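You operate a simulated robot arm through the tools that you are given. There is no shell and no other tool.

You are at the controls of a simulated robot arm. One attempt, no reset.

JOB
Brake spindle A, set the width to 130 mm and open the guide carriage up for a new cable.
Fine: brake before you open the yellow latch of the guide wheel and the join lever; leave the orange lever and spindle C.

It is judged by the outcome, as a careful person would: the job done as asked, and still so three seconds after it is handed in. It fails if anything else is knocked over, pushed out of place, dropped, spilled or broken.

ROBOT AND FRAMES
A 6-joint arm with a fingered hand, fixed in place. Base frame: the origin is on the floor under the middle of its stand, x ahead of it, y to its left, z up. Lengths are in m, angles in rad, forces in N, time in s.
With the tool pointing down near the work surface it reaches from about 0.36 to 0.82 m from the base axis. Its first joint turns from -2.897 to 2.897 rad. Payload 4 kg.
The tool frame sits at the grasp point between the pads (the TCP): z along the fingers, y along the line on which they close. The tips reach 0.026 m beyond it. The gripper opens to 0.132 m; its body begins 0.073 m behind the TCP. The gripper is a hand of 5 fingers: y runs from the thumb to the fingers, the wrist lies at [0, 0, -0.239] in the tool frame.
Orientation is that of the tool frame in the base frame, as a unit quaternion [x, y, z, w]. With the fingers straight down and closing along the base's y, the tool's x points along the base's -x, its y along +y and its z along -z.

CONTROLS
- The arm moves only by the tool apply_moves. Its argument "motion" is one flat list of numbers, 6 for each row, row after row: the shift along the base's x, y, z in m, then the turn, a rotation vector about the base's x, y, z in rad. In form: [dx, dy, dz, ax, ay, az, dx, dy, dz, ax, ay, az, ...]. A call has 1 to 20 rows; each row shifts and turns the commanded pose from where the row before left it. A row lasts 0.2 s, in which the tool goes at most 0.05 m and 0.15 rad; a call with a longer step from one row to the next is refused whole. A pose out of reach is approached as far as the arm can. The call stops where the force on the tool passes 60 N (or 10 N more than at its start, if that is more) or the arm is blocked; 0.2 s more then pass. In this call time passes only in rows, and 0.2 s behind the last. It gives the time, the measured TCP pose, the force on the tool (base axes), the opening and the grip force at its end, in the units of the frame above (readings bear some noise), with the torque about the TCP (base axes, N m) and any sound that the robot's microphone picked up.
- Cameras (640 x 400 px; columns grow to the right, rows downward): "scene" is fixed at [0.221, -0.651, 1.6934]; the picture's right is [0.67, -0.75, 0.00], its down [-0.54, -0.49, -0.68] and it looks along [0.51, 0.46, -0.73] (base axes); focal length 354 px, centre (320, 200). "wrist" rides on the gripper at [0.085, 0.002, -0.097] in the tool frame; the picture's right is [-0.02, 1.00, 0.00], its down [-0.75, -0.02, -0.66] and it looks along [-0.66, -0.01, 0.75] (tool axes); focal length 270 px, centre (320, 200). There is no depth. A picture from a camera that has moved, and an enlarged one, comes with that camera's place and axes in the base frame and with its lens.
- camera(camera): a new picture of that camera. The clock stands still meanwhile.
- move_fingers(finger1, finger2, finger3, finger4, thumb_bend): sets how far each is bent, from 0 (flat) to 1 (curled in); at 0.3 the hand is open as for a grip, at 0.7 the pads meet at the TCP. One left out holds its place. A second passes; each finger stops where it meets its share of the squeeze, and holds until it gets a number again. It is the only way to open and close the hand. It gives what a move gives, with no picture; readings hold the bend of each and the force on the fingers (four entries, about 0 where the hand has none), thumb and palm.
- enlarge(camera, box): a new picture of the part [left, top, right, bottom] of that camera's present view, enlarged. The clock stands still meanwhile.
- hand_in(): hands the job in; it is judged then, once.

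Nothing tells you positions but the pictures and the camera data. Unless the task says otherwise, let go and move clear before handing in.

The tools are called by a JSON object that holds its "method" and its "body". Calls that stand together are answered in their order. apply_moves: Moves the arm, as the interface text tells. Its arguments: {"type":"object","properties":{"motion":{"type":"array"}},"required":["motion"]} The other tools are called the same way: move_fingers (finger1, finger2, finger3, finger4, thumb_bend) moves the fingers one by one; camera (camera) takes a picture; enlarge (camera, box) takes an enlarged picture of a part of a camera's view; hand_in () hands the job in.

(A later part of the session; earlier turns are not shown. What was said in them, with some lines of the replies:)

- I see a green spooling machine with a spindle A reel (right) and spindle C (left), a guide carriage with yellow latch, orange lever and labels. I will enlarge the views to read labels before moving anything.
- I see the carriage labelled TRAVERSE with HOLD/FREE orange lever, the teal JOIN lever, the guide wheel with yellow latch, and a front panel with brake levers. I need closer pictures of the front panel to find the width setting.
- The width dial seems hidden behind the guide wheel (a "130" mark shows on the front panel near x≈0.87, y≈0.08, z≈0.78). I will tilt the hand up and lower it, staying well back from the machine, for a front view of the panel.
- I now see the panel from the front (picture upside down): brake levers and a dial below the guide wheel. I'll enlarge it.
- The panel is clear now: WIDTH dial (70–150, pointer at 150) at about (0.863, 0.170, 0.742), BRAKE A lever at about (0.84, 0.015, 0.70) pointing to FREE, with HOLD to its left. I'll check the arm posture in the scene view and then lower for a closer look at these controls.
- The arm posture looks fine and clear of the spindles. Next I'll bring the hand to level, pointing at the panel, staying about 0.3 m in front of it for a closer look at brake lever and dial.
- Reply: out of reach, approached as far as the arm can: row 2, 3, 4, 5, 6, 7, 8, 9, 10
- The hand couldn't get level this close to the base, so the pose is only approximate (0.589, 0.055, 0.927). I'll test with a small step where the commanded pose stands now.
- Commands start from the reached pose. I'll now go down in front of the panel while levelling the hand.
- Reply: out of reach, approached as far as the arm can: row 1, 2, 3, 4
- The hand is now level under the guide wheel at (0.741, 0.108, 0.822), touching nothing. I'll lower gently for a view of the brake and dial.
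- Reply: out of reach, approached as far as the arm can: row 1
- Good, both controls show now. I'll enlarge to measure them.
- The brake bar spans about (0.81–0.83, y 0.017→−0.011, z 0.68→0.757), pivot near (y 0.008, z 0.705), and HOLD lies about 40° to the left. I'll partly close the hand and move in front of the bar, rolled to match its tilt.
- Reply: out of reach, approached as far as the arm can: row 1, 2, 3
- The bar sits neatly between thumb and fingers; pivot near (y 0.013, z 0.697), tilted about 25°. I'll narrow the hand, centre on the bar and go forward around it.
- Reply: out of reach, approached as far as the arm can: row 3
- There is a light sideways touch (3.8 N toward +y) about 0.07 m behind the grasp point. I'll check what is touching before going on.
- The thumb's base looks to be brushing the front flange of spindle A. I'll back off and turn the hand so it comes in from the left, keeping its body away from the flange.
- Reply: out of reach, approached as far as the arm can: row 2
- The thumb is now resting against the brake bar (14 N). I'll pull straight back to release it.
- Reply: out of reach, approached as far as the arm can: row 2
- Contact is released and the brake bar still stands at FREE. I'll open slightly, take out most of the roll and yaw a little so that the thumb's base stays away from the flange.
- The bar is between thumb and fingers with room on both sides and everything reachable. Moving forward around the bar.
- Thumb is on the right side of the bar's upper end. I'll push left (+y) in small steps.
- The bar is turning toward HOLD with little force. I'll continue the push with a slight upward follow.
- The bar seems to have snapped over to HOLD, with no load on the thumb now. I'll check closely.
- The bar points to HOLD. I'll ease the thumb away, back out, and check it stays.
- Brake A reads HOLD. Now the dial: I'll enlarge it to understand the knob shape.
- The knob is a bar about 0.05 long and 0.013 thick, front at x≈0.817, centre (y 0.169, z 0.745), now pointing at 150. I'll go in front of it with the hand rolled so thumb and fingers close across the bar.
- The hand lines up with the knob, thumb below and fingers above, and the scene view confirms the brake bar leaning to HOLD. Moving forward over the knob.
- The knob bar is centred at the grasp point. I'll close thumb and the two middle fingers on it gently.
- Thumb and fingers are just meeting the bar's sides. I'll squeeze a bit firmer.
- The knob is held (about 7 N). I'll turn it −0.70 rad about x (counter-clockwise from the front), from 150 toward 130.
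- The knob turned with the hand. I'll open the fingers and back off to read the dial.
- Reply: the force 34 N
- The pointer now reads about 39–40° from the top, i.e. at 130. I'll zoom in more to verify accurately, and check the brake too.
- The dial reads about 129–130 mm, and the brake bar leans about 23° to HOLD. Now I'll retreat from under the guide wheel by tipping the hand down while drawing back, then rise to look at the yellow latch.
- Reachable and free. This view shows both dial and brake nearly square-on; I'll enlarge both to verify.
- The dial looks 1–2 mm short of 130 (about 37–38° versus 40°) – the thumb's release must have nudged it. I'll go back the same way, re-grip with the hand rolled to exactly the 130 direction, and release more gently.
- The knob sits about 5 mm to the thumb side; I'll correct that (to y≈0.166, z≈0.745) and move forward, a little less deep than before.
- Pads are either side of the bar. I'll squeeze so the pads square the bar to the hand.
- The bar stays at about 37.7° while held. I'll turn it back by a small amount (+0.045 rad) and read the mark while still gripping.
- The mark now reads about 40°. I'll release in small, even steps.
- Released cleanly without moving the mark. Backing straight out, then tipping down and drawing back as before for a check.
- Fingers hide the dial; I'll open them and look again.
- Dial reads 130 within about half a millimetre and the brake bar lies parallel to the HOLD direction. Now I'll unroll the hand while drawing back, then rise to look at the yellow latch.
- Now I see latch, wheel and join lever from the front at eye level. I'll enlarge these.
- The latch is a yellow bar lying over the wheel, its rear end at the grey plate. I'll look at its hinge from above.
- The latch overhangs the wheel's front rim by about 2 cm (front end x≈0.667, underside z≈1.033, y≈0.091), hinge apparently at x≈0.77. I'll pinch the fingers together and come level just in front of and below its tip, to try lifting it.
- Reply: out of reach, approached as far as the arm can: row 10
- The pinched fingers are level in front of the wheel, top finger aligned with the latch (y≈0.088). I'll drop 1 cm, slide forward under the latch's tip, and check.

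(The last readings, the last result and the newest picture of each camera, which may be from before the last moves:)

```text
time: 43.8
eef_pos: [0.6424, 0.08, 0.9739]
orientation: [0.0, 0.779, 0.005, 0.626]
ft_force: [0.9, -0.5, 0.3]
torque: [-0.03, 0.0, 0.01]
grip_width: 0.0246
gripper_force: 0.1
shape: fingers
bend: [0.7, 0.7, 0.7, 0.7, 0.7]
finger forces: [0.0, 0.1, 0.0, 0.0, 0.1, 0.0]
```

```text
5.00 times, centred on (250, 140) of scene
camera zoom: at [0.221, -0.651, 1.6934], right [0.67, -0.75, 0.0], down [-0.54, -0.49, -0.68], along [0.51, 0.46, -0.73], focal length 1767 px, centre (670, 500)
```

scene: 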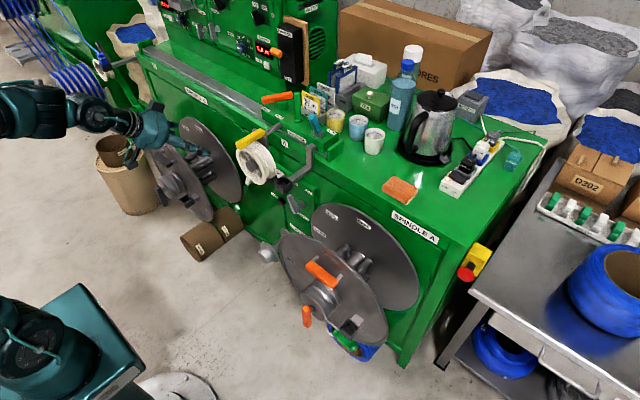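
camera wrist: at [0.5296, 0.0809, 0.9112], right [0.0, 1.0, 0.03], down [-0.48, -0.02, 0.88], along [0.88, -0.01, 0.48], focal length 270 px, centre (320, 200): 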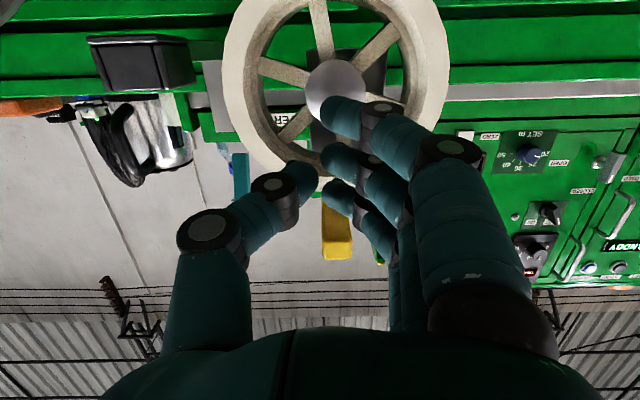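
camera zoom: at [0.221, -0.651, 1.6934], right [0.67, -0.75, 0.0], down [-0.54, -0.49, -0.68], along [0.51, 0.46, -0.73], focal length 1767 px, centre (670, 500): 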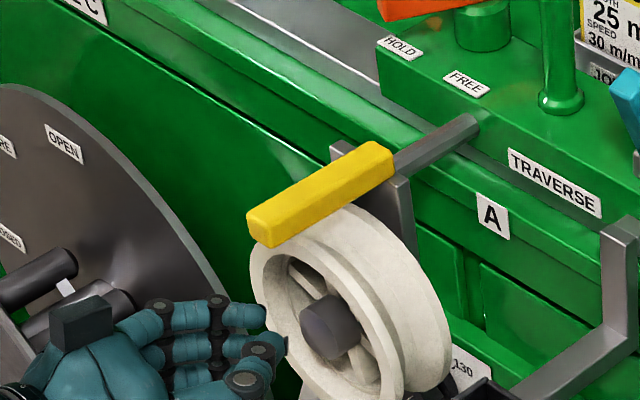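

The top fingertip is still some 4 cm below the latch and just under its front end. I'll edge forward 1 cm and lift in small steps, watching the force.

{"method": "apply_moves", "body": {"motion": [0.01, 0, 0, 0, 0, 0, 0, 0, 0.01, 0, 0, 0, 0, 0, 0.01, 0, 0, 0]}}

{"method": "enlarge", "body": {"camera": "scene", "box": [190, 100, 310, 180]}}

{"method": "camera", "body": {"camera": "wrist"}}

```text
time: 44.6
eef_pos: [0.653, 0.0799, 0.9927]
orientation: [0.001, 0.779, 0.003, 0.627]
ft_force: [-0.7, 1.1, -1.1]
torque: [-0.01, 0.03, 0.0]
grip_width: 0.0242
gripper_force: 0.4
shape: fingers
bend: [0.7, 0.7, 0.7, 0.7, 0.7]
finger forces: [0.0, 0.0, 0.0, 0.7, 0.1, 0.0]
```

```text
5.00 times, centred on (250, 140) of scene
camera zoom: at [0.221, -0.651, 1.6934], right [0.67, -0.75, 0.0], down [-0.54, -0.49, -0.68], along [0.51, 0.46, -0.73], focal length 1767 px, centre (670, 500)
```

zoom: 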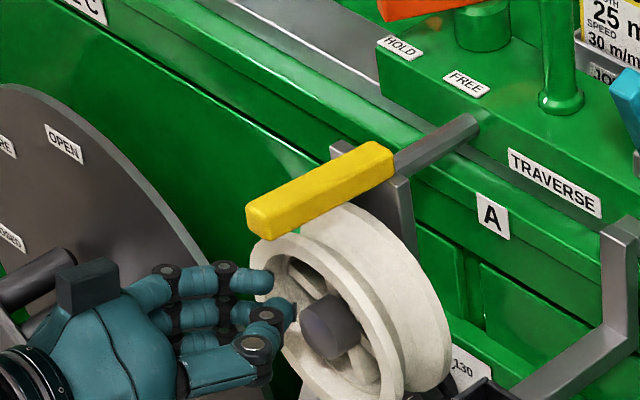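

```text
taken
camera wrist: at [0.5404, 0.0813, 0.9313], right [0.0, 1.0, 0.03], down [-0.48, -0.02, 0.88], along [0.88, -0.01, 0.48], focal length 270 px, centre (320, 200)
```

wrist: 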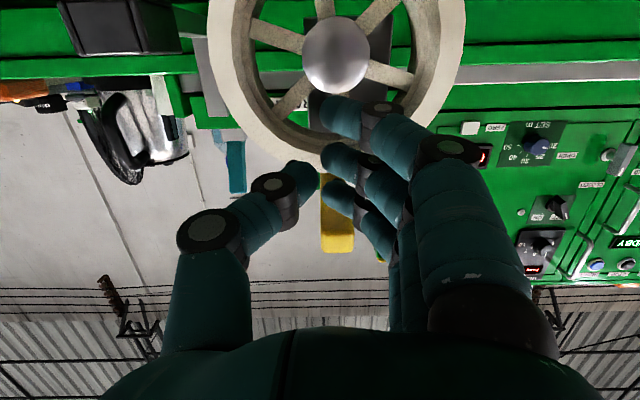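

A very light touch (0.7 N) on the fourth finger, probably the wheel's rim. I'll ease back 4 mm and keep lifting.

{"method": "apply_moves", "body": {"motion": [-0.004, 0, 0.004, 0, 0, 0, 0, 0, 0.01, 0, 0, 0, 0, 0, 0.008, 0, 0, 0]}}

{"method": "enlarge", "body": {"camera": "scene", "box": [190, 100, 310, 180]}}

```text
time: 45.4
eef_pos: [0.6469, 0.081, 1.0163]
orientation: [0.0, 0.779, 0.005, 0.627]
ft_force: [-0.7, -0.2, -0.1]
torque: [-0.02, 0.02, 0.0]
grip_width: 0.0246
gripper_force: 0.2
shape: fingers
bend: [0.7, 0.7, 0.7, 0.7, 0.7]
finger forces: [0.0, 0.0, 0.1, 0.3, 0.0, 0.0]
```

```text
5.00 times, centred on (250, 140) of scene
camera zoom: at [0.221, -0.651, 1.6934], right [0.67, -0.75, 0.0], down [-0.54, -0.49, -0.68], along [0.51, 0.46, -0.73], focal length 1767 px, centre (670, 500)
```

zoom: 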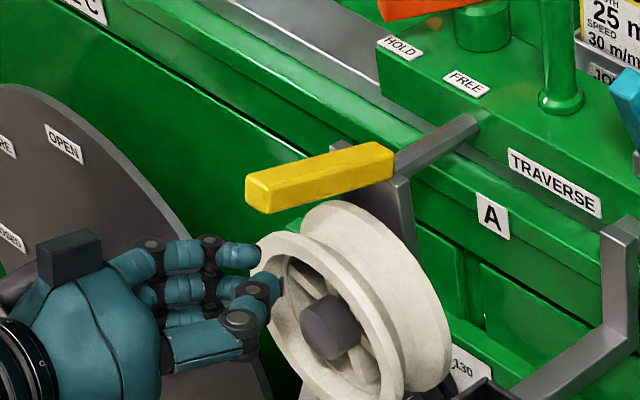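

The latch is lifting – it hinges upward at the rear with hardly any force. I'll keep lifting and gradually move forward under it.

{"method": "apply_moves", "body": {"motion": [0.002, 0, 0.012, 0, 0, 0, 0.002, 0, 0.012, 0, 0, 0, 0.004, 0, 0.012, 0, 0, 0, 0.006, 0, 0.012, 0, 0, 0]}}

{"method": "enlarge", "body": {"camera": "scene", "box": [190, 90, 310, 170]}}

{"method": "camera", "body": {"camera": "wrist"}}

```text
time: 46.4
eef_pos: [0.6595, 0.0801, 1.0658]
orientation: [0.0, 0.779, 0.005, 0.627]
ft_force: [0.3, 0.2, -1.0]
torque: [0.03, 0.0, -0.01]
grip_width: 0.0244
gripper_force: 0.1
shape: fingers
bend: [0.7, 0.7, 0.7, 0.7, 0.7]
finger forces: [0.0, 0.1, 0.1, 0.1, 0.0, 0.0]
```

```text
5.00 times, centred on (250, 130) of scene
camera zoom: at [0.221, -0.651, 1.6934], right [0.67, -0.75, 0.0], down [-0.54, -0.49, -0.68], along [0.51, 0.46, -0.73], focal length 1767 px, centre (670, 550)
```

zoom: 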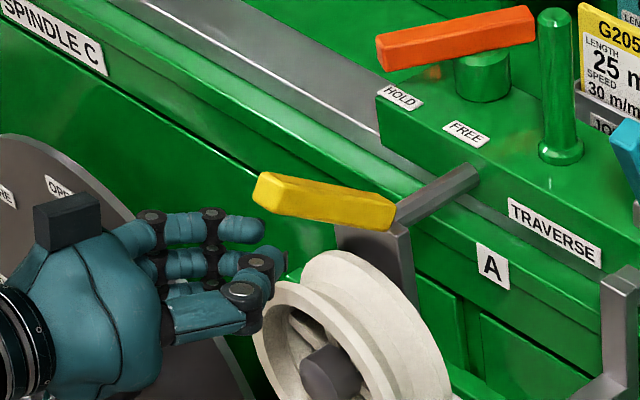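

```text
taken
camera wrist: at [0.5485, 0.0817, 1.0025], right [0.0, 1.0, 0.03], down [-0.48, -0.02, 0.88], along [0.88, -0.01, 0.48], focal length 270 px, centre (320, 200)
```

wrist: 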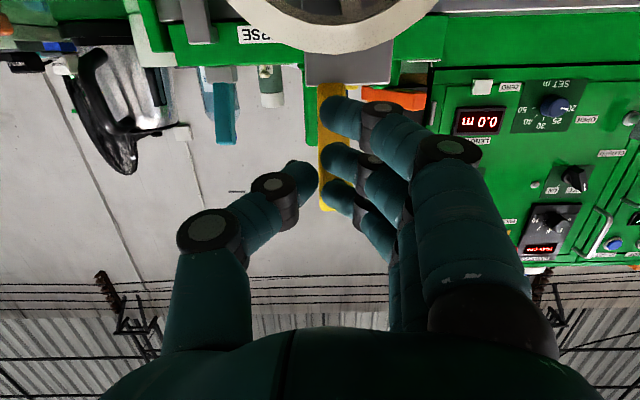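

The latch stands at about 40° now. I'll push on up and forward to bring it upright and over.

{"method": "apply_moves", "body": {"motion": [0.01, 0, 0.012, 0, 0, 0, 0.012, 0, 0.012, 0, 0, 0, 0.012, 0, 0.012, 0, 0, 0, 0.012, 0, 0.008, 0, 0, 0]}}

{"method": "enlarge", "body": {"camera": "scene", "box": [190, 80, 330, 170]}}

{"method": "camera", "body": {"camera": "wrist"}}

```text
time: 47.4
eef_pos: [0.7054, 0.0798, 1.107]
orientation: [0.0, 0.779, 0.004, 0.627]
ft_force: [0.3, -0.2, 0.2]
torque: [-0.03, -0.01, 0.02]
grip_width: 0.0246
gripper_force: 0.2
shape: fingers
bend: [0.7, 0.7, 0.7, 0.7, 0.7]
finger forces: [0.1, 0.1, 0.2, 0.0, 0.0, 0.1]
```

```text
4.44 times, centred on (260, 125) of scene
camera zoom: at [0.221, -0.651, 1.6934], right [0.67, -0.75, 0.0], down [-0.54, -0.49, -0.68], along [0.51, 0.46, -0.73], focal length 1571 px, centre (587, 533)
```

zoom: 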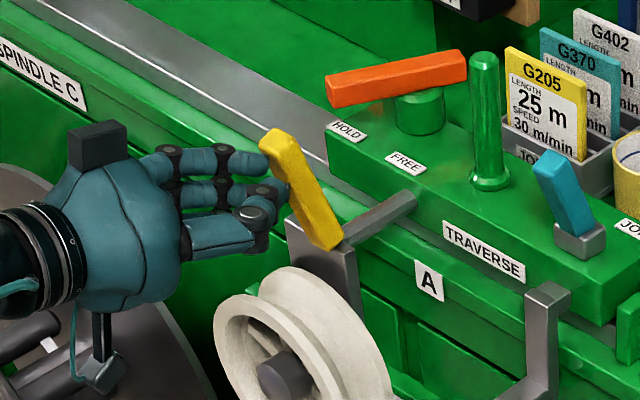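

```text
taken
camera wrist: at [0.5933, 0.0822, 1.045], right [0.0, 1.0, 0.03], down [-0.48, -0.02, 0.88], along [0.88, -0.01, 0.48], focal length 270 px, centre (320, 200)
```

wrist: 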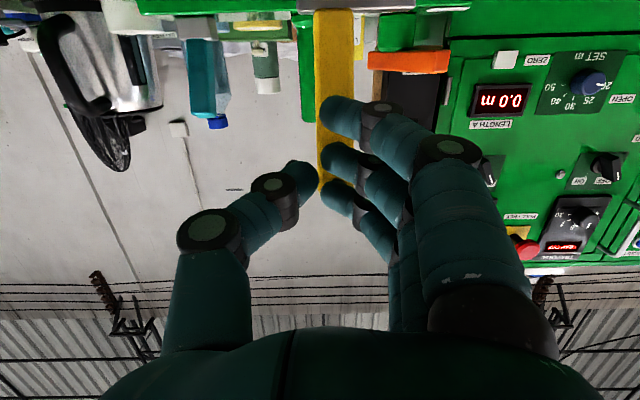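

The latch is at about 70°. Pushing further forward toward its open stop, checking force.

{"method": "apply_moves", "body": {"motion": [0.01, 0, 0.002, 0, 0, 0, 0.01, 0, 0.002, 0, 0, 0, 0.01, 0, 0.002, 0, 0, 0]}}

{"method": "enlarge", "body": {"camera": "scene", "box": [190, 80, 330, 170]}}

```text
time: 48.2
eef_pos: [0.7348, 0.0817, 1.1132]
orientation: [-0.001, 0.78, 0.005, 0.625]
ft_force: [-27.1, 4.4, -4.5]
torque: [0.01, 0.1, 0.16]
grip_width: 0.0245
gripper_force: 14.4
shape: fingers
bend: [0.7, 0.72, 0.77, 0.7, 0.7]
finger forces: [0.0, 13.5, 14.6, 0.1, 0.1, 0.0]
```

```text
4.44 times, centred on (260, 125) of scene
camera zoom: at [0.221, -0.651, 1.6934], right [0.67, -0.75, 0.0], down [-0.54, -0.49, -0.68], along [0.51, 0.46, -0.73], focal length 1571 px, centre (587, 533)
```

zoom: 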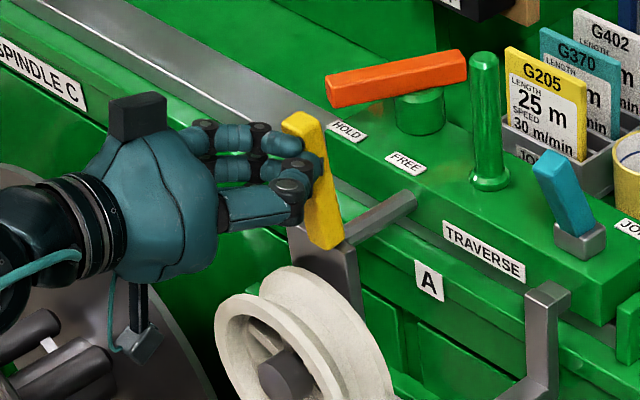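

It has met its stop (27 N) nearly upright. I'll back away and see whether the latch stays open.

{"method": "apply_moves", "body": {"motion": [-0.01, 0, 0, 0, 0, 0, -0.02, 0, 0, 0, 0, 0, -0.03, 0, 0, 0, 0, 0]}}

{"method": "enlarge", "body": {"camera": "scene", "box": [190, 80, 330, 170]}}

{"method": "camera", "body": {"camera": "wrist"}}

```text
time: 49.0
eef_pos: [0.6789, 0.0782, 1.1127]
orientation: [0.001, 0.778, 0.004, 0.628]
ft_force: [-0.4, 0.7, 0.3]
torque: [0.01, 0.01, 0.0]
grip_width: 0.0246
gripper_force: 0.1
shape: fingers
bend: [0.7, 0.7, 0.7, 0.7, 0.7]
finger forces: [0.0, 0.0, 0.0, 0.0, 0.1, 0.0]
```

```text
4.44 times, centred on (260, 125) of scene
camera zoom: at [0.221, -0.651, 1.6934], right [0.67, -0.75, 0.0], down [-0.54, -0.49, -0.68], along [0.51, 0.46, -0.73], focal length 1571 px, centre (587, 533)
```

zoom: 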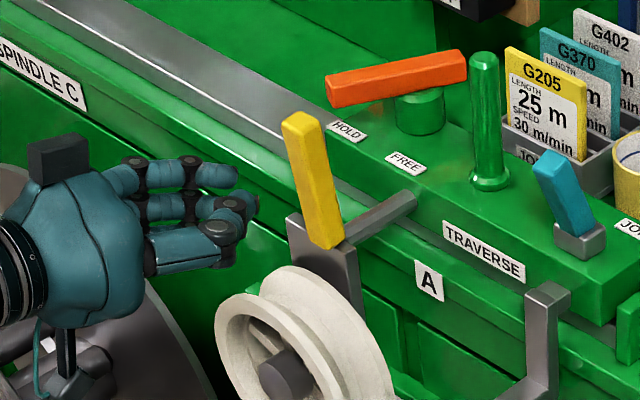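

```text
taken
camera wrist: at [0.5669, 0.0806, 1.0498], right [0.0, 1.0, 0.03], down [-0.48, -0.02, 0.88], along [0.88, -0.01, 0.48], focal length 270 px, centre (320, 200)
```

wrist: 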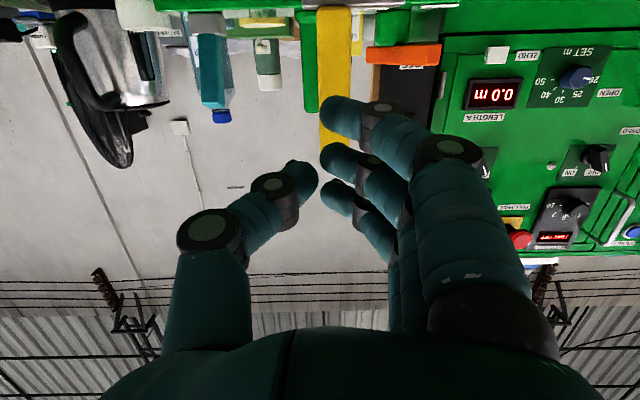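

The latch stays open by itself. Next the JOIN lever (teal): base about (0.897, −0.034, 1.02), tip (0.873, −0.034, 1.10), leaning toward the robot. I'll move in front of it, staying clear above the carriage.

{"method": "apply_moves", "body": {"motion": [-0.02, -0.02, 0, 0, 0, 0, 0, -0.03, 0, 0, 0, 0, 0, -0.03, 0, 0, 0, 0, 0.02, -0.03, 0, 0, 0, 0, 0.03, -0.008, 0, 0, 0, 0, 0.03, 0, -0.005, 0, 0, 0, 0.03, 0, -0.005, 0, 0, 0]}}

{"method": "camera", "body": {"camera": "wrist"}}

{"method": "enlarge", "body": {"camera": "scene", "box": [220, 70, 380, 170]}}

```text
time: 50.6
eef_pos: [0.7682, -0.0388, 1.1049]
orientation: [0.0, 0.778, 0.004, 0.629]
ft_force: [0.1, -1.1, 0.0]
torque: [0.01, 0.0, -0.01]
grip_width: 0.0246
gripper_force: 0.0
shape: fingers
bend: [0.7, 0.7, 0.7, 0.7, 0.7]
finger forces: [0.0, 0.0, 0.0, 0.1, 0.0, 0.0]
```

```text
taken
camera wrist: at [0.6555, -0.0358, 1.0429], right [0.0, 1.0, 0.03], down [-0.48, -0.02, 0.88], along [0.88, -0.01, 0.48], focal length 270 px, centre (320, 200)
```

wrist: 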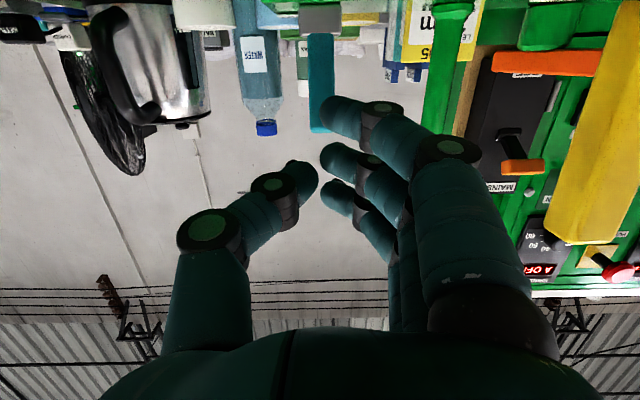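

```text
4.00 times, centred on (300, 120) of scene
camera zoom: at [0.221, -0.651, 1.6934], right [0.67, -0.75, 0.0], down [-0.54, -0.49, -0.68], along [0.51, 0.46, -0.73], focal length 1414 px, centre (400, 520)
```

zoom: 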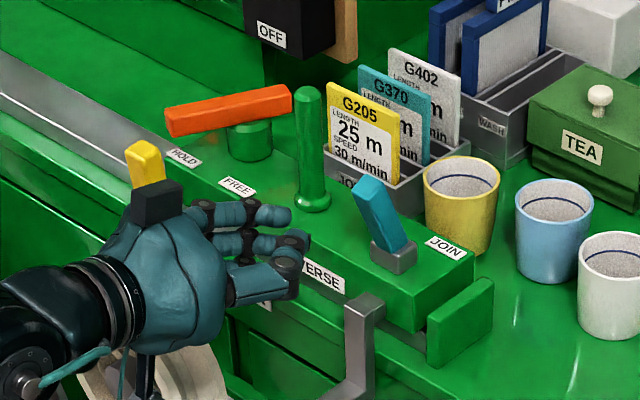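

The hand is lined up in front of the JOIN lever. I'll advance slowly to touch it and push gently away (+x), watching the force.

{"method": "apply_moves", "body": {"motion": [0.025, 0, 0, 0, 0, 0, 0.02, 0, 0, 0, 0, 0, 0.008, 0, 0, 0, 0, 0]}}

{"method": "enlarge", "body": {"camera": "scene", "box": [240, 80, 380, 170]}}

```text
time: 51.4
eef_pos: [0.8206, -0.0372, 1.1047]
orientation: [0.0, 0.779, 0.005, 0.627]
ft_force: [-0.5, 0.5, -0.4]
torque: [-0.01, 0.0, 0.01]
grip_width: 0.0244
gripper_force: 0.1
shape: fingers
bend: [0.7, 0.7, 0.7, 0.7, 0.7]
finger forces: [0.0, 0.0, 0.1, 0.0, 0.0, 0.1]
```

```text
4.44 times, centred on (310, 125) of scene
camera zoom: at [0.221, -0.651, 1.6934], right [0.67, -0.75, 0.0], down [-0.54, -0.49, -0.68], along [0.51, 0.46, -0.73], focal length 1571 px, centre (364, 533)
```

zoom: 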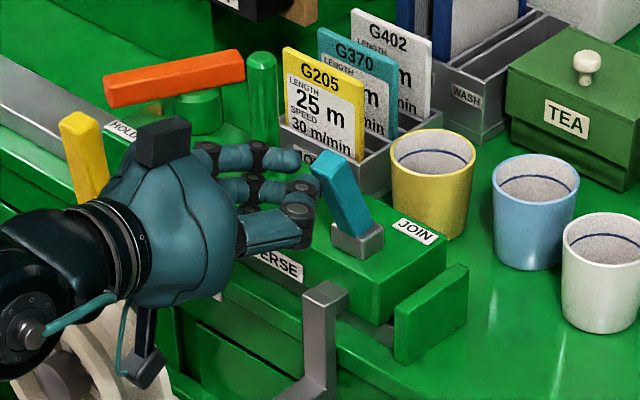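

{"method": "apply_moves", "body": {"motion": [0.006, 0, 0, 0, 0, 0, 0.006, 0, 0, 0, 0, 0, 0.006, 0, 0, 0, 0, 0]}}

{"method": "enlarge", "body": {"camera": "scene", "box": [240, 80, 380, 170]}}

```text
time: 52.2
eef_pos: [0.837, -0.0376, 1.1039]
orientation: [-0.001, 0.779, 0.005, 0.627]
ft_force: [-0.2, -0.4, -0.5]
torque: [0.02, 0.03, 0.04]
grip_width: 0.0244
gripper_force: 0.6
shape: fingers
bend: [0.7, 0.7, 0.7, 0.7, 0.7]
finger forces: [0.0, 0.0, 0.0, 0.1, 0.6, 0.0]
```

```text
4.44 times, centred on (310, 125) of scene
camera zoom: at [0.221, -0.651, 1.6934], right [0.67, -0.75, 0.0], down [-0.54, -0.49, -0.68], along [0.51, 0.46, -0.73], focal length 1571 px, centre (364, 533)
```

zoom: 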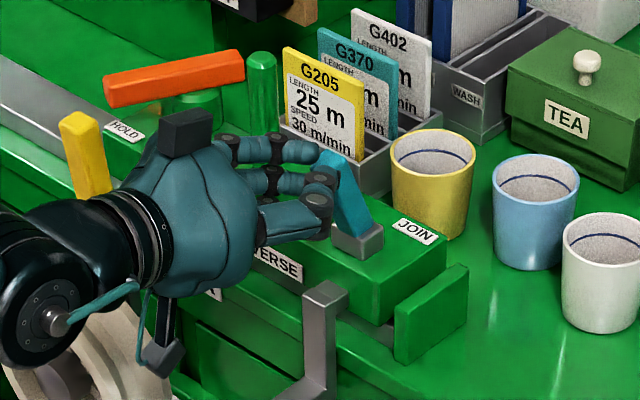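

The lever yields easily (0.6 N) in this direction. I'll keep pushing and watch.

{"method": "apply_moves", "body": {"motion": [0.008, 0, 0, 0, 0, 0, 0.008, 0, 0, 0, 0, 0, 0.008, 0, 0, 0, 0, 0]}}

{"method": "enlarge", "body": {"camera": "scene", "box": [240, 80, 380, 170]}}

{"method": "camera", "body": {"camera": "wrist"}}

```text
time: 53.0
eef_pos: [0.8637, -0.0383, 1.1037]
orientation: [0.0, 0.779, 0.004, 0.628]
ft_force: [-0.7, -0.4, -0.7]
torque: [-0.02, -0.03, -0.03]
grip_width: 0.0244
gripper_force: 0.9
shape: fingers
bend: [0.7, 0.7, 0.7, 0.7, 0.7]
finger forces: [0.0, 0.0, 0.1, 0.0, 0.6, 0.1]
```

```text
4.44 times, centred on (310, 125) of scene
camera zoom: at [0.221, -0.651, 1.6934], right [0.67, -0.75, 0.0], down [-0.54, -0.49, -0.68], along [0.51, 0.46, -0.73], focal length 1571 px, centre (364, 533)
```

zoom: 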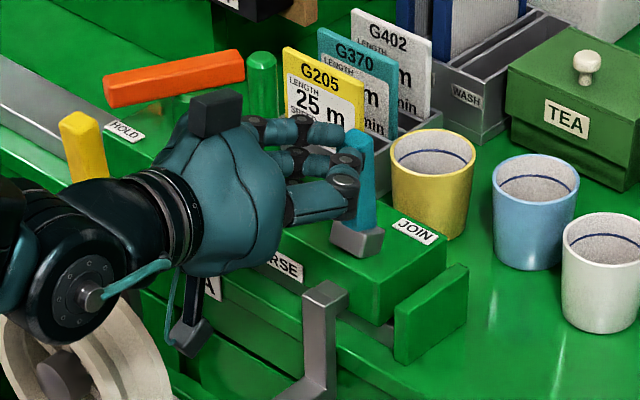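

```text
taken
camera wrist: at [0.7507, -0.0357, 1.0422], right [0.0, 1.0, 0.03], down [-0.48, -0.02, 0.88], along [0.88, -0.01, 0.48], focal length 270 px, centre (320, 200)
```

wrist: 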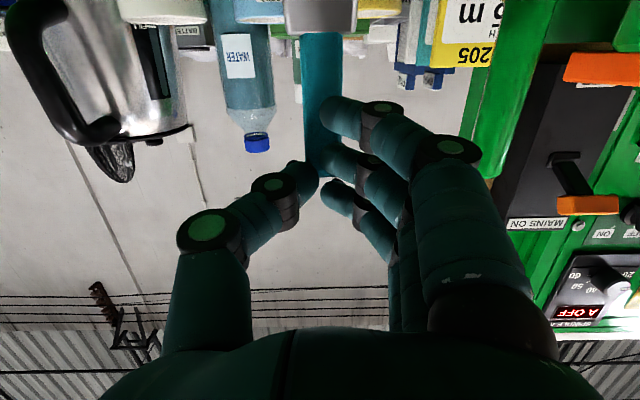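

The lever is upright now, moving freely. Continue pushing it to its open stop.

{"method": "apply_moves", "body": {"motion": [0.009, 0, -0.004, 0, 0, 0, 0.009, 0, -0.004, 0, 0, 0, 0.009, 0, -0.004, 0, 0, 0]}}

{"method": "enlarge", "body": {"camera": "scene", "box": [240, 80, 380, 170]}}

```text
time: 53.8
eef_pos: [0.8876, -0.0395, 1.083]
orientation: [0.001, 0.783, 0.004, 0.622]
ft_force: [-13.2, 0.4, 1.7]
torque: [0.02, 0.42, -0.01]
grip_width: 0.0212
gripper_force: 6.4
shape: fingers
bend: [0.75, 0.72, 0.7, 0.7, 0.7]
finger forces: [8.3, 4.9, 0.0, 0.2, 0.1, 0.0]
```

```text
4.44 times, centred on (310, 125) of scene
camera zoom: at [0.221, -0.651, 1.6934], right [0.67, -0.75, 0.0], down [-0.54, -0.49, -0.68], along [0.51, 0.46, -0.73], focal length 1571 px, centre (364, 533)
```

zoom: 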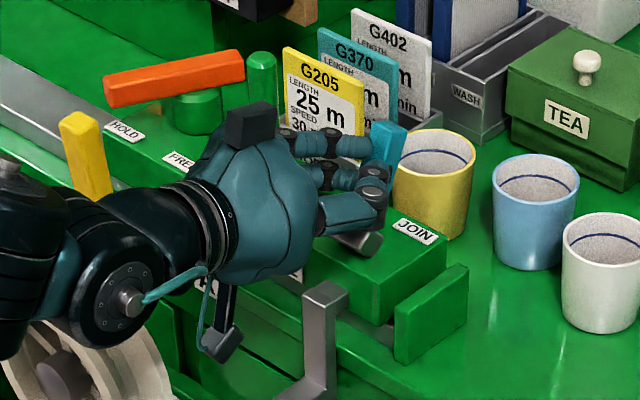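

Force rose to 13 N with the lever about 17° past vertical. I'll raise a little to push higher on it and see whether this is the stop.

{"method": "apply_moves", "body": {"motion": [-0.006, 0, 0.008, 0, 0, 0, 0.0, 0, 0.008, 0, 0, 0, 0.006, 0, 0, 0, 0, 0]}}

{"method": "enlarge", "body": {"camera": "scene", "box": [260, 80, 380, 160]}}

{"method": "camera", "body": {"camera": "wrist"}}

```text
time: 54.6
eef_pos: [0.8878, -0.0386, 1.108]
orientation: [0.0, 0.779, 0.005, 0.627]
ft_force: [-0.1, -0.4, 0.7]
torque: [-0.04, 0.0, 0.06]
grip_width: 0.0238
gripper_force: 0.0
shape: fingers
bend: [0.7, 0.7, 0.7, 0.7, 0.7]
finger forces: [0.0, 0.0, 0.1, 0.1, 0.0, 0.0]
```

```text
5.00 times, centred on (320, 120) of scene
camera zoom: at [0.221, -0.651, 1.6934], right [0.67, -0.75, 0.0], down [-0.54, -0.49, -0.68], along [0.51, 0.46, -0.73], focal length 1767 px, centre (320, 600)
```

zoom: 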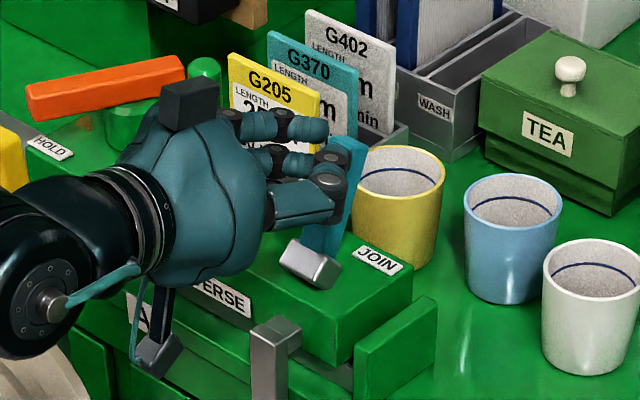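

```text
taken
camera wrist: at [0.7764, -0.0376, 1.0455], right [0.0, 1.0, 0.03], down [-0.48, -0.02, 0.88], along [0.88, -0.01, 0.48], focal length 270 px, centre (320, 200)
```

wrist: 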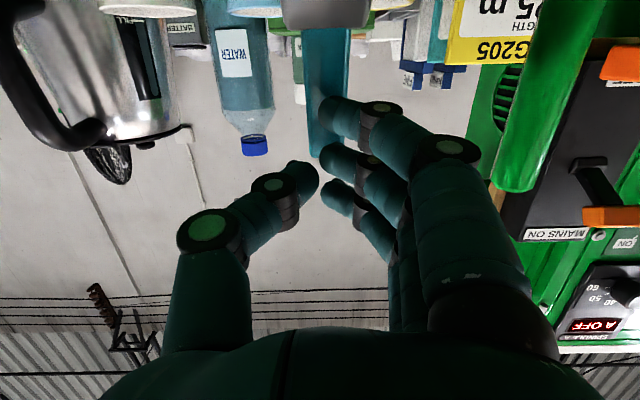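

No load here, so the earlier force was from touching the hub low down. I'll go on pushing at this height.

{"method": "apply_moves", "body": {"motion": [0.007, 0, 0, 0, 0, 0, 0.007, 0, 0, 0, 0, 0, 0.007, 0, 0, 0, 0, 0]}}

{"method": "enlarge", "body": {"camera": "scene", "box": [260, 80, 380, 160]}}

```text
time: 55.4
eef_pos: [0.9087, -0.0385, 1.1118]
orientation: [0.0, 0.778, 0.004, 0.628]
ft_force: [-36.3, 7.6, 15.9]
torque: [0.18, 0.67, -0.16]
grip_width: 0.0213
gripper_force: 21.8
shape: fingers
bend: [0.81, 0.78, 0.7, 0.7, 0.71]
finger forces: [12.3, 19.1, 0.1, 0.0, 11.5, 0.0]
```

```text
5.00 times, centred on (320, 120) of scene
camera zoom: at [0.221, -0.651, 1.6934], right [0.67, -0.75, 0.0], down [-0.54, -0.49, -0.68], along [0.51, 0.46, -0.73], focal length 1767 px, centre (320, 600)
```

zoom: 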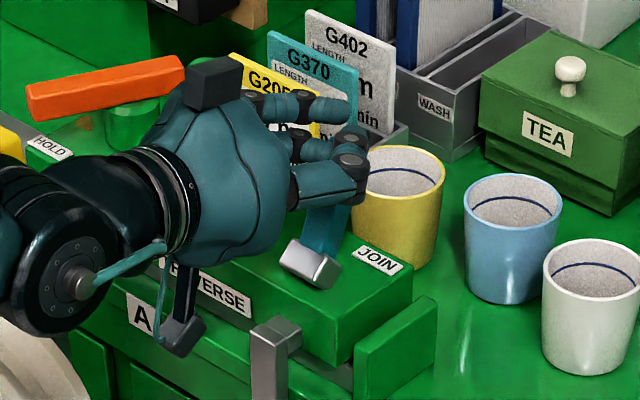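

Clear stop reached (36 N). I'll back off and look at the lever.

{"method": "apply_moves", "body": {"motion": [-0.01, 0, 0, 0, 0, 0, -0.02, 0, 0.003, 0, 0, 0, -0.03, 0, 0.003, 0, 0, 0, -0.04, 0, 0.003, 0, 0, 0]}}

{"method": "enlarge", "body": {"camera": "scene", "box": [240, 80, 380, 170]}}

{"method": "camera", "body": {"camera": "wrist"}}

```text
time: 56.4
eef_pos: [0.8088, -0.0386, 1.115]
orientation: [0.001, 0.78, 0.004, 0.626]
ft_force: [0.3, -0.6, -0.6]
torque: [0.0, 0.0, -0.01]
grip_width: 0.0242
gripper_force: 0.0
shape: fingers
bend: [0.7, 0.7, 0.7, 0.7, 0.7]
finger forces: [0.0, 0.0, 0.1, 0.0, 0.0, 0.1]
```

```text
4.44 times, centred on (310, 125) of scene
camera zoom: at [0.221, -0.651, 1.6934], right [0.67, -0.75, 0.0], down [-0.54, -0.49, -0.68], along [0.51, 0.46, -0.73], focal length 1571 px, centre (364, 533)
```

zoom: 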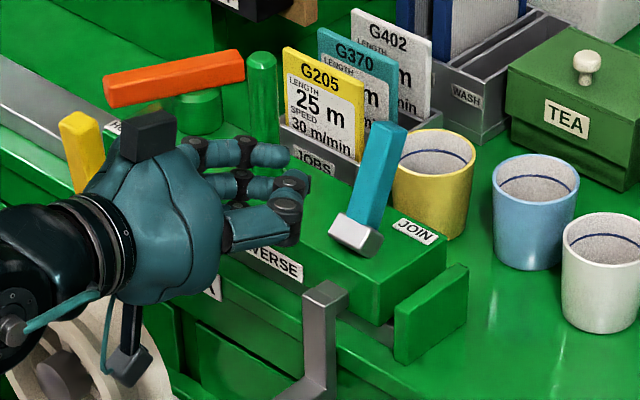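

```text
taken
camera wrist: at [0.6972, -0.0366, 1.0523], right [0.0, 1.0, 0.03], down [-0.48, -0.02, 0.88], along [0.88, -0.01, 0.48], focal length 270 px, centre (320, 200)
```

wrist: 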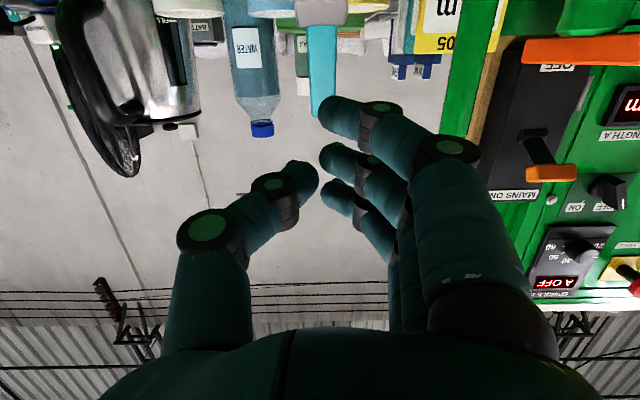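

The JOIN lever now leans about 23° away from the robot, at its open stop, and stays. I'll retreat straight back and up, then check everything.

{"method": "apply_moves", "body": {"motion": [-0.04, -0.005, 0.01, 0, 0, 0, -0.04, -0.005, 0.015, 0, 0, 0, -0.04, 0, 0.02, 0, 0.05, 0, -0.04, 0, 0.02, 0, 0.1, 0, -0.03, 0, 0.02, 0, 0.1, 0, -0.02, 0.01, 0.02, 0, 0.1, 0, -0.01, 0.02, 0.02, 0, 0.1, 0, 0, 0.02, 0.02, 0, 0.1, 0]}}

{"method": "camera", "body": {"camera": "scene"}}

{"method": "enlarge", "body": {"camera": "scene", "box": [220, 70, 400, 220]}}

{"method": "camera", "body": {"camera": "wrist"}}

```text
time: 58.2
eef_pos: [0.5895, -0.0005, 1.2592]
orientation: [0.002, 0.92, 0.002, 0.392]
ft_force: [-0.2, 0.6, 0.8]
torque: [0.01, -0.02, 0.0]
grip_width: 0.0242
gripper_force: 0.0
shape: fingers
bend: [0.7, 0.7, 0.7, 0.7, 0.7]
finger forces: [0.1, 0.0, 0.0, 0.0, 0.0, 0.1]
```

```text
taken
```

scene: 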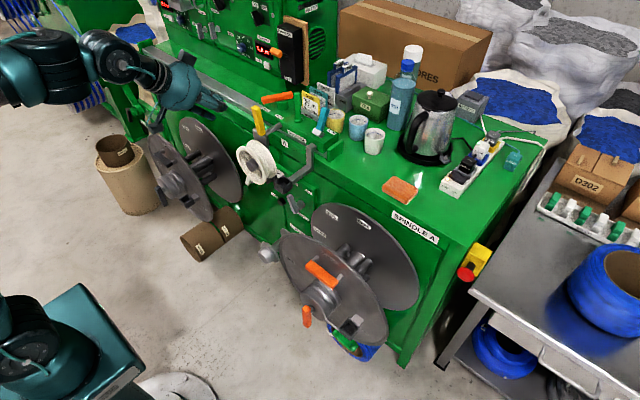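

```text
2.67 times, centred on (310, 145) of scene
camera zoom: at [0.221, -0.651, 1.6934], right [0.67, -0.75, 0.0], down [-0.54, -0.49, -0.68], along [0.51, 0.46, -0.73], focal length 942 px, centre (347, 347)
```

zoom: 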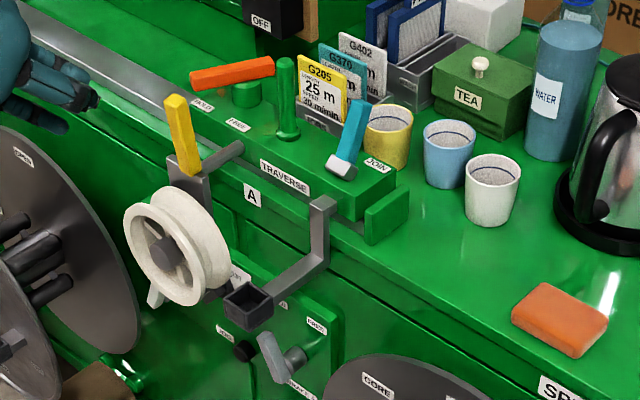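

```text
taken
camera wrist: at [0.4614, 0.0028, 1.2655], right [0.01, 1.0, 0.02], down [0.05, -0.02, 1.0], along [1.0, -0.01, -0.05], focal length 270 px, centre (320, 200)
```

wrist: 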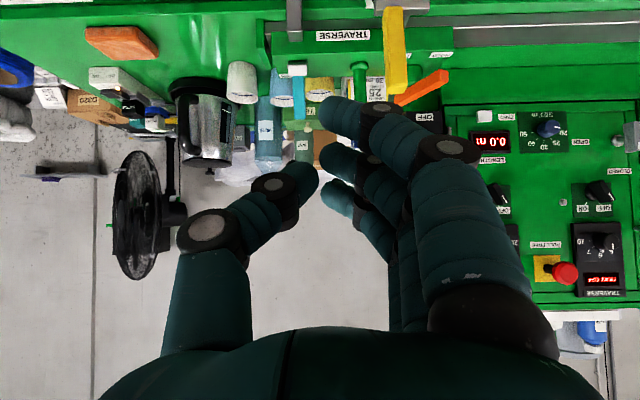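

Latch up, JOIN lever over, orange lever and everything else untouched. I'll draw back for one last front view of brake and dial.

{"method": "apply_moves", "body": {"motion": [-0.03, 0.01, -0.025, 0, 0.03, 0, -0.03, 0.01, -0.03, 0, 0.03, 0, -0.03, 0.01, -0.035, 0, 0.03, 0, -0.03, 0.01, -0.035, 0, 0.03, 0, -0.025, 0, -0.035, 0, 0.03, 0, -0.015, 0, -0.035, 0, 0.03, 0]}}

{"method": "camera", "body": {"camera": "wrist"}}

{"method": "enlarge", "body": {"camera": "wrist", "box": [240, 0, 440, 130]}}

```text
time: 59.6
eef_pos: [0.4283, 0.0437, 1.0636]
orientation: [0.002, 0.951, 0.004, 0.308]
ft_force: [0.1, -0.7, -0.5]
torque: [0.05, 0.01, -0.01]
grip_width: 0.0241
gripper_force: 0.1
shape: fingers
bend: [0.7, 0.7, 0.7, 0.7, 0.7]
finger forces: [0.0, 0.0, 0.1, 0.0, 0.0, 0.1]
```

```text
taken
camera wrist: at [0.3044, 0.0459, 1.0921], right [0.02, 1.0, 0.02], down [0.22, -0.02, 0.97], along [0.97, -0.01, -0.22], focal length 270 px, centre (320, 200)
```

wrist: 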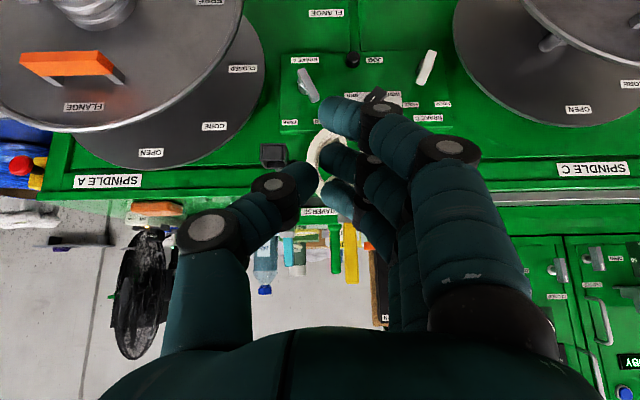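

```text
3.08 times, centred on (340, 65) of wrist
camera zoom: at [0.3044, 0.0459, 1.0921], right [0.02, 1.0, 0.02], down [0.22, -0.02, 0.97], along [0.97, -0.01, -0.22], focal length 832 px, centre (258, 615)
```

zoom: 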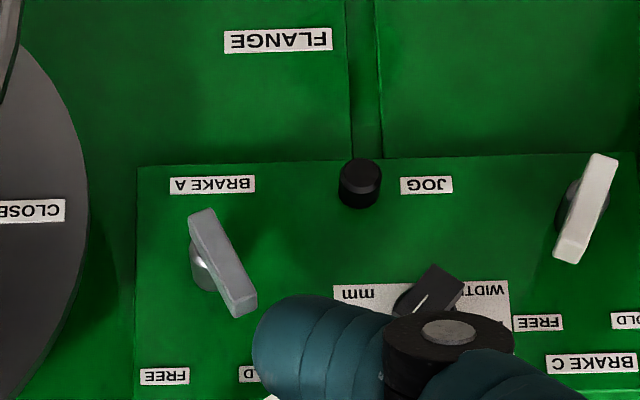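

The brake A bar leans to HOLD, mirror-image to brake C's FREE position, and the dial has moved. I'll open the hand for an unobstructed last look.

{"method": "move_fingers", "body": {"finger1": 0.3, "finger2": 0.3, "finger3": 0.3, "finger4": 0.3, "thumb_bend": 0.3}}

{"method": "enlarge", "body": {"camera": "wrist", "box": [270, 50, 430, 150]}}

{"method": "enlarge", "body": {"camera": "wrist", "box": [230, 120, 470, 300]}}

{"method": "enlarge", "body": {"camera": "scene", "box": [220, 70, 400, 220]}}

```text
time: 60.6
eef_pos: [0.4301, 0.0445, 1.0643]
orientation: [0.002, 0.952, 0.004, 0.307]
ft_force: [0.7, 0.5, 0.3]
torque: [-0.02, -0.03, 0.05]
grip_width: 0.1382
gripper_force: 0.1
shape: fingers
bend: [0.3, 0.3, 0.3, 0.3, 0.3]
finger forces: [0.0, 0.0, 0.1, 0.1, 0.0, 0.1]
```

```text
4.00 times, centred on (350, 100) of wrist
camera zoom: at [0.3048, 0.0458, 1.0923], right [0.02, 1.0, 0.02], down [0.22, -0.02, 0.97], along [0.97, -0.01, -0.23], focal length 1081 px, centre (200, 600)
```

zoom: 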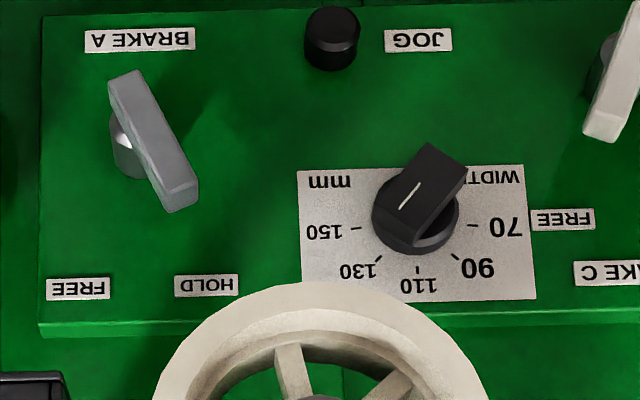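

```text
2.22 times, centred on (350, 210) of wrist
camera zoom: at [0.3048, 0.0458, 1.0923], right [0.02, 1.0, 0.02], down [0.22, -0.02, 0.97], along [0.97, -0.01, -0.23], focal length 601 px, centre (253, 178)
```

zoom: 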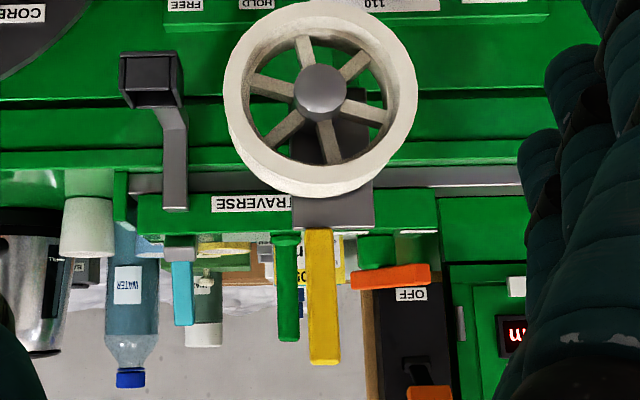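

```text
2.67 times, centred on (310, 145) of scene
camera zoom: at [0.221, -0.651, 1.6934], right [0.67, -0.75, 0.0], down [-0.54, -0.49, -0.68], along [0.51, 0.46, -0.73], focal length 942 px, centre (347, 347)
```

zoom: 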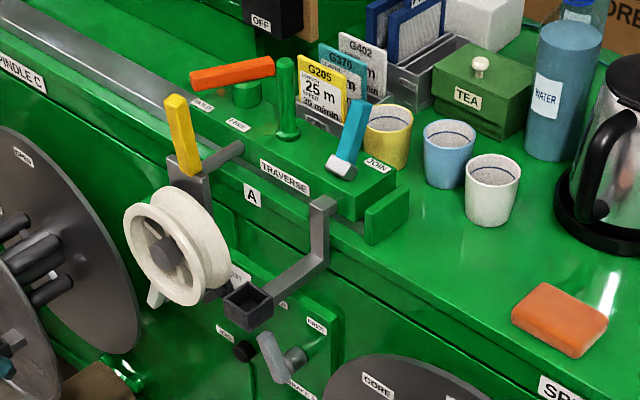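

The brake bar points to HOLD, the dial to 130 mm, the yellow latch is up and the JOIN lever is over at its open stop. The orange lever, spindle C and everything else look as they were, and the hand is empty and well clear, so I'm handing in.

{"method": "hand_in", "body": {}}

```text
The job is handed in.
```

The job is done and handed in. I checked each control in the camera views just before handing in.

- **Brake A:** the lever is on HOLD. I set it first, before opening the latch or the join lever.
- **Width:** the dial points to 130 mm. From the picture it reads about 129.5 to 130. My first turn left it 1–2 mm short, so I corrected it.
- **Yellow latch:** it is lifted to its stop, close to upright, and stays up by itself.
- **Join lever:** it is pushed over to its open stop, leaning away from the robot, and stays there. It isn't labelled with an open direction; I took this as open because it moved easily that way to a stop.

I did not touch the orange lever or spindle C. The hand lightly brushed spindle A's front flange once (about 4 N). The flange and everything else look to be where they were. The hand is empty and clear of the machine.
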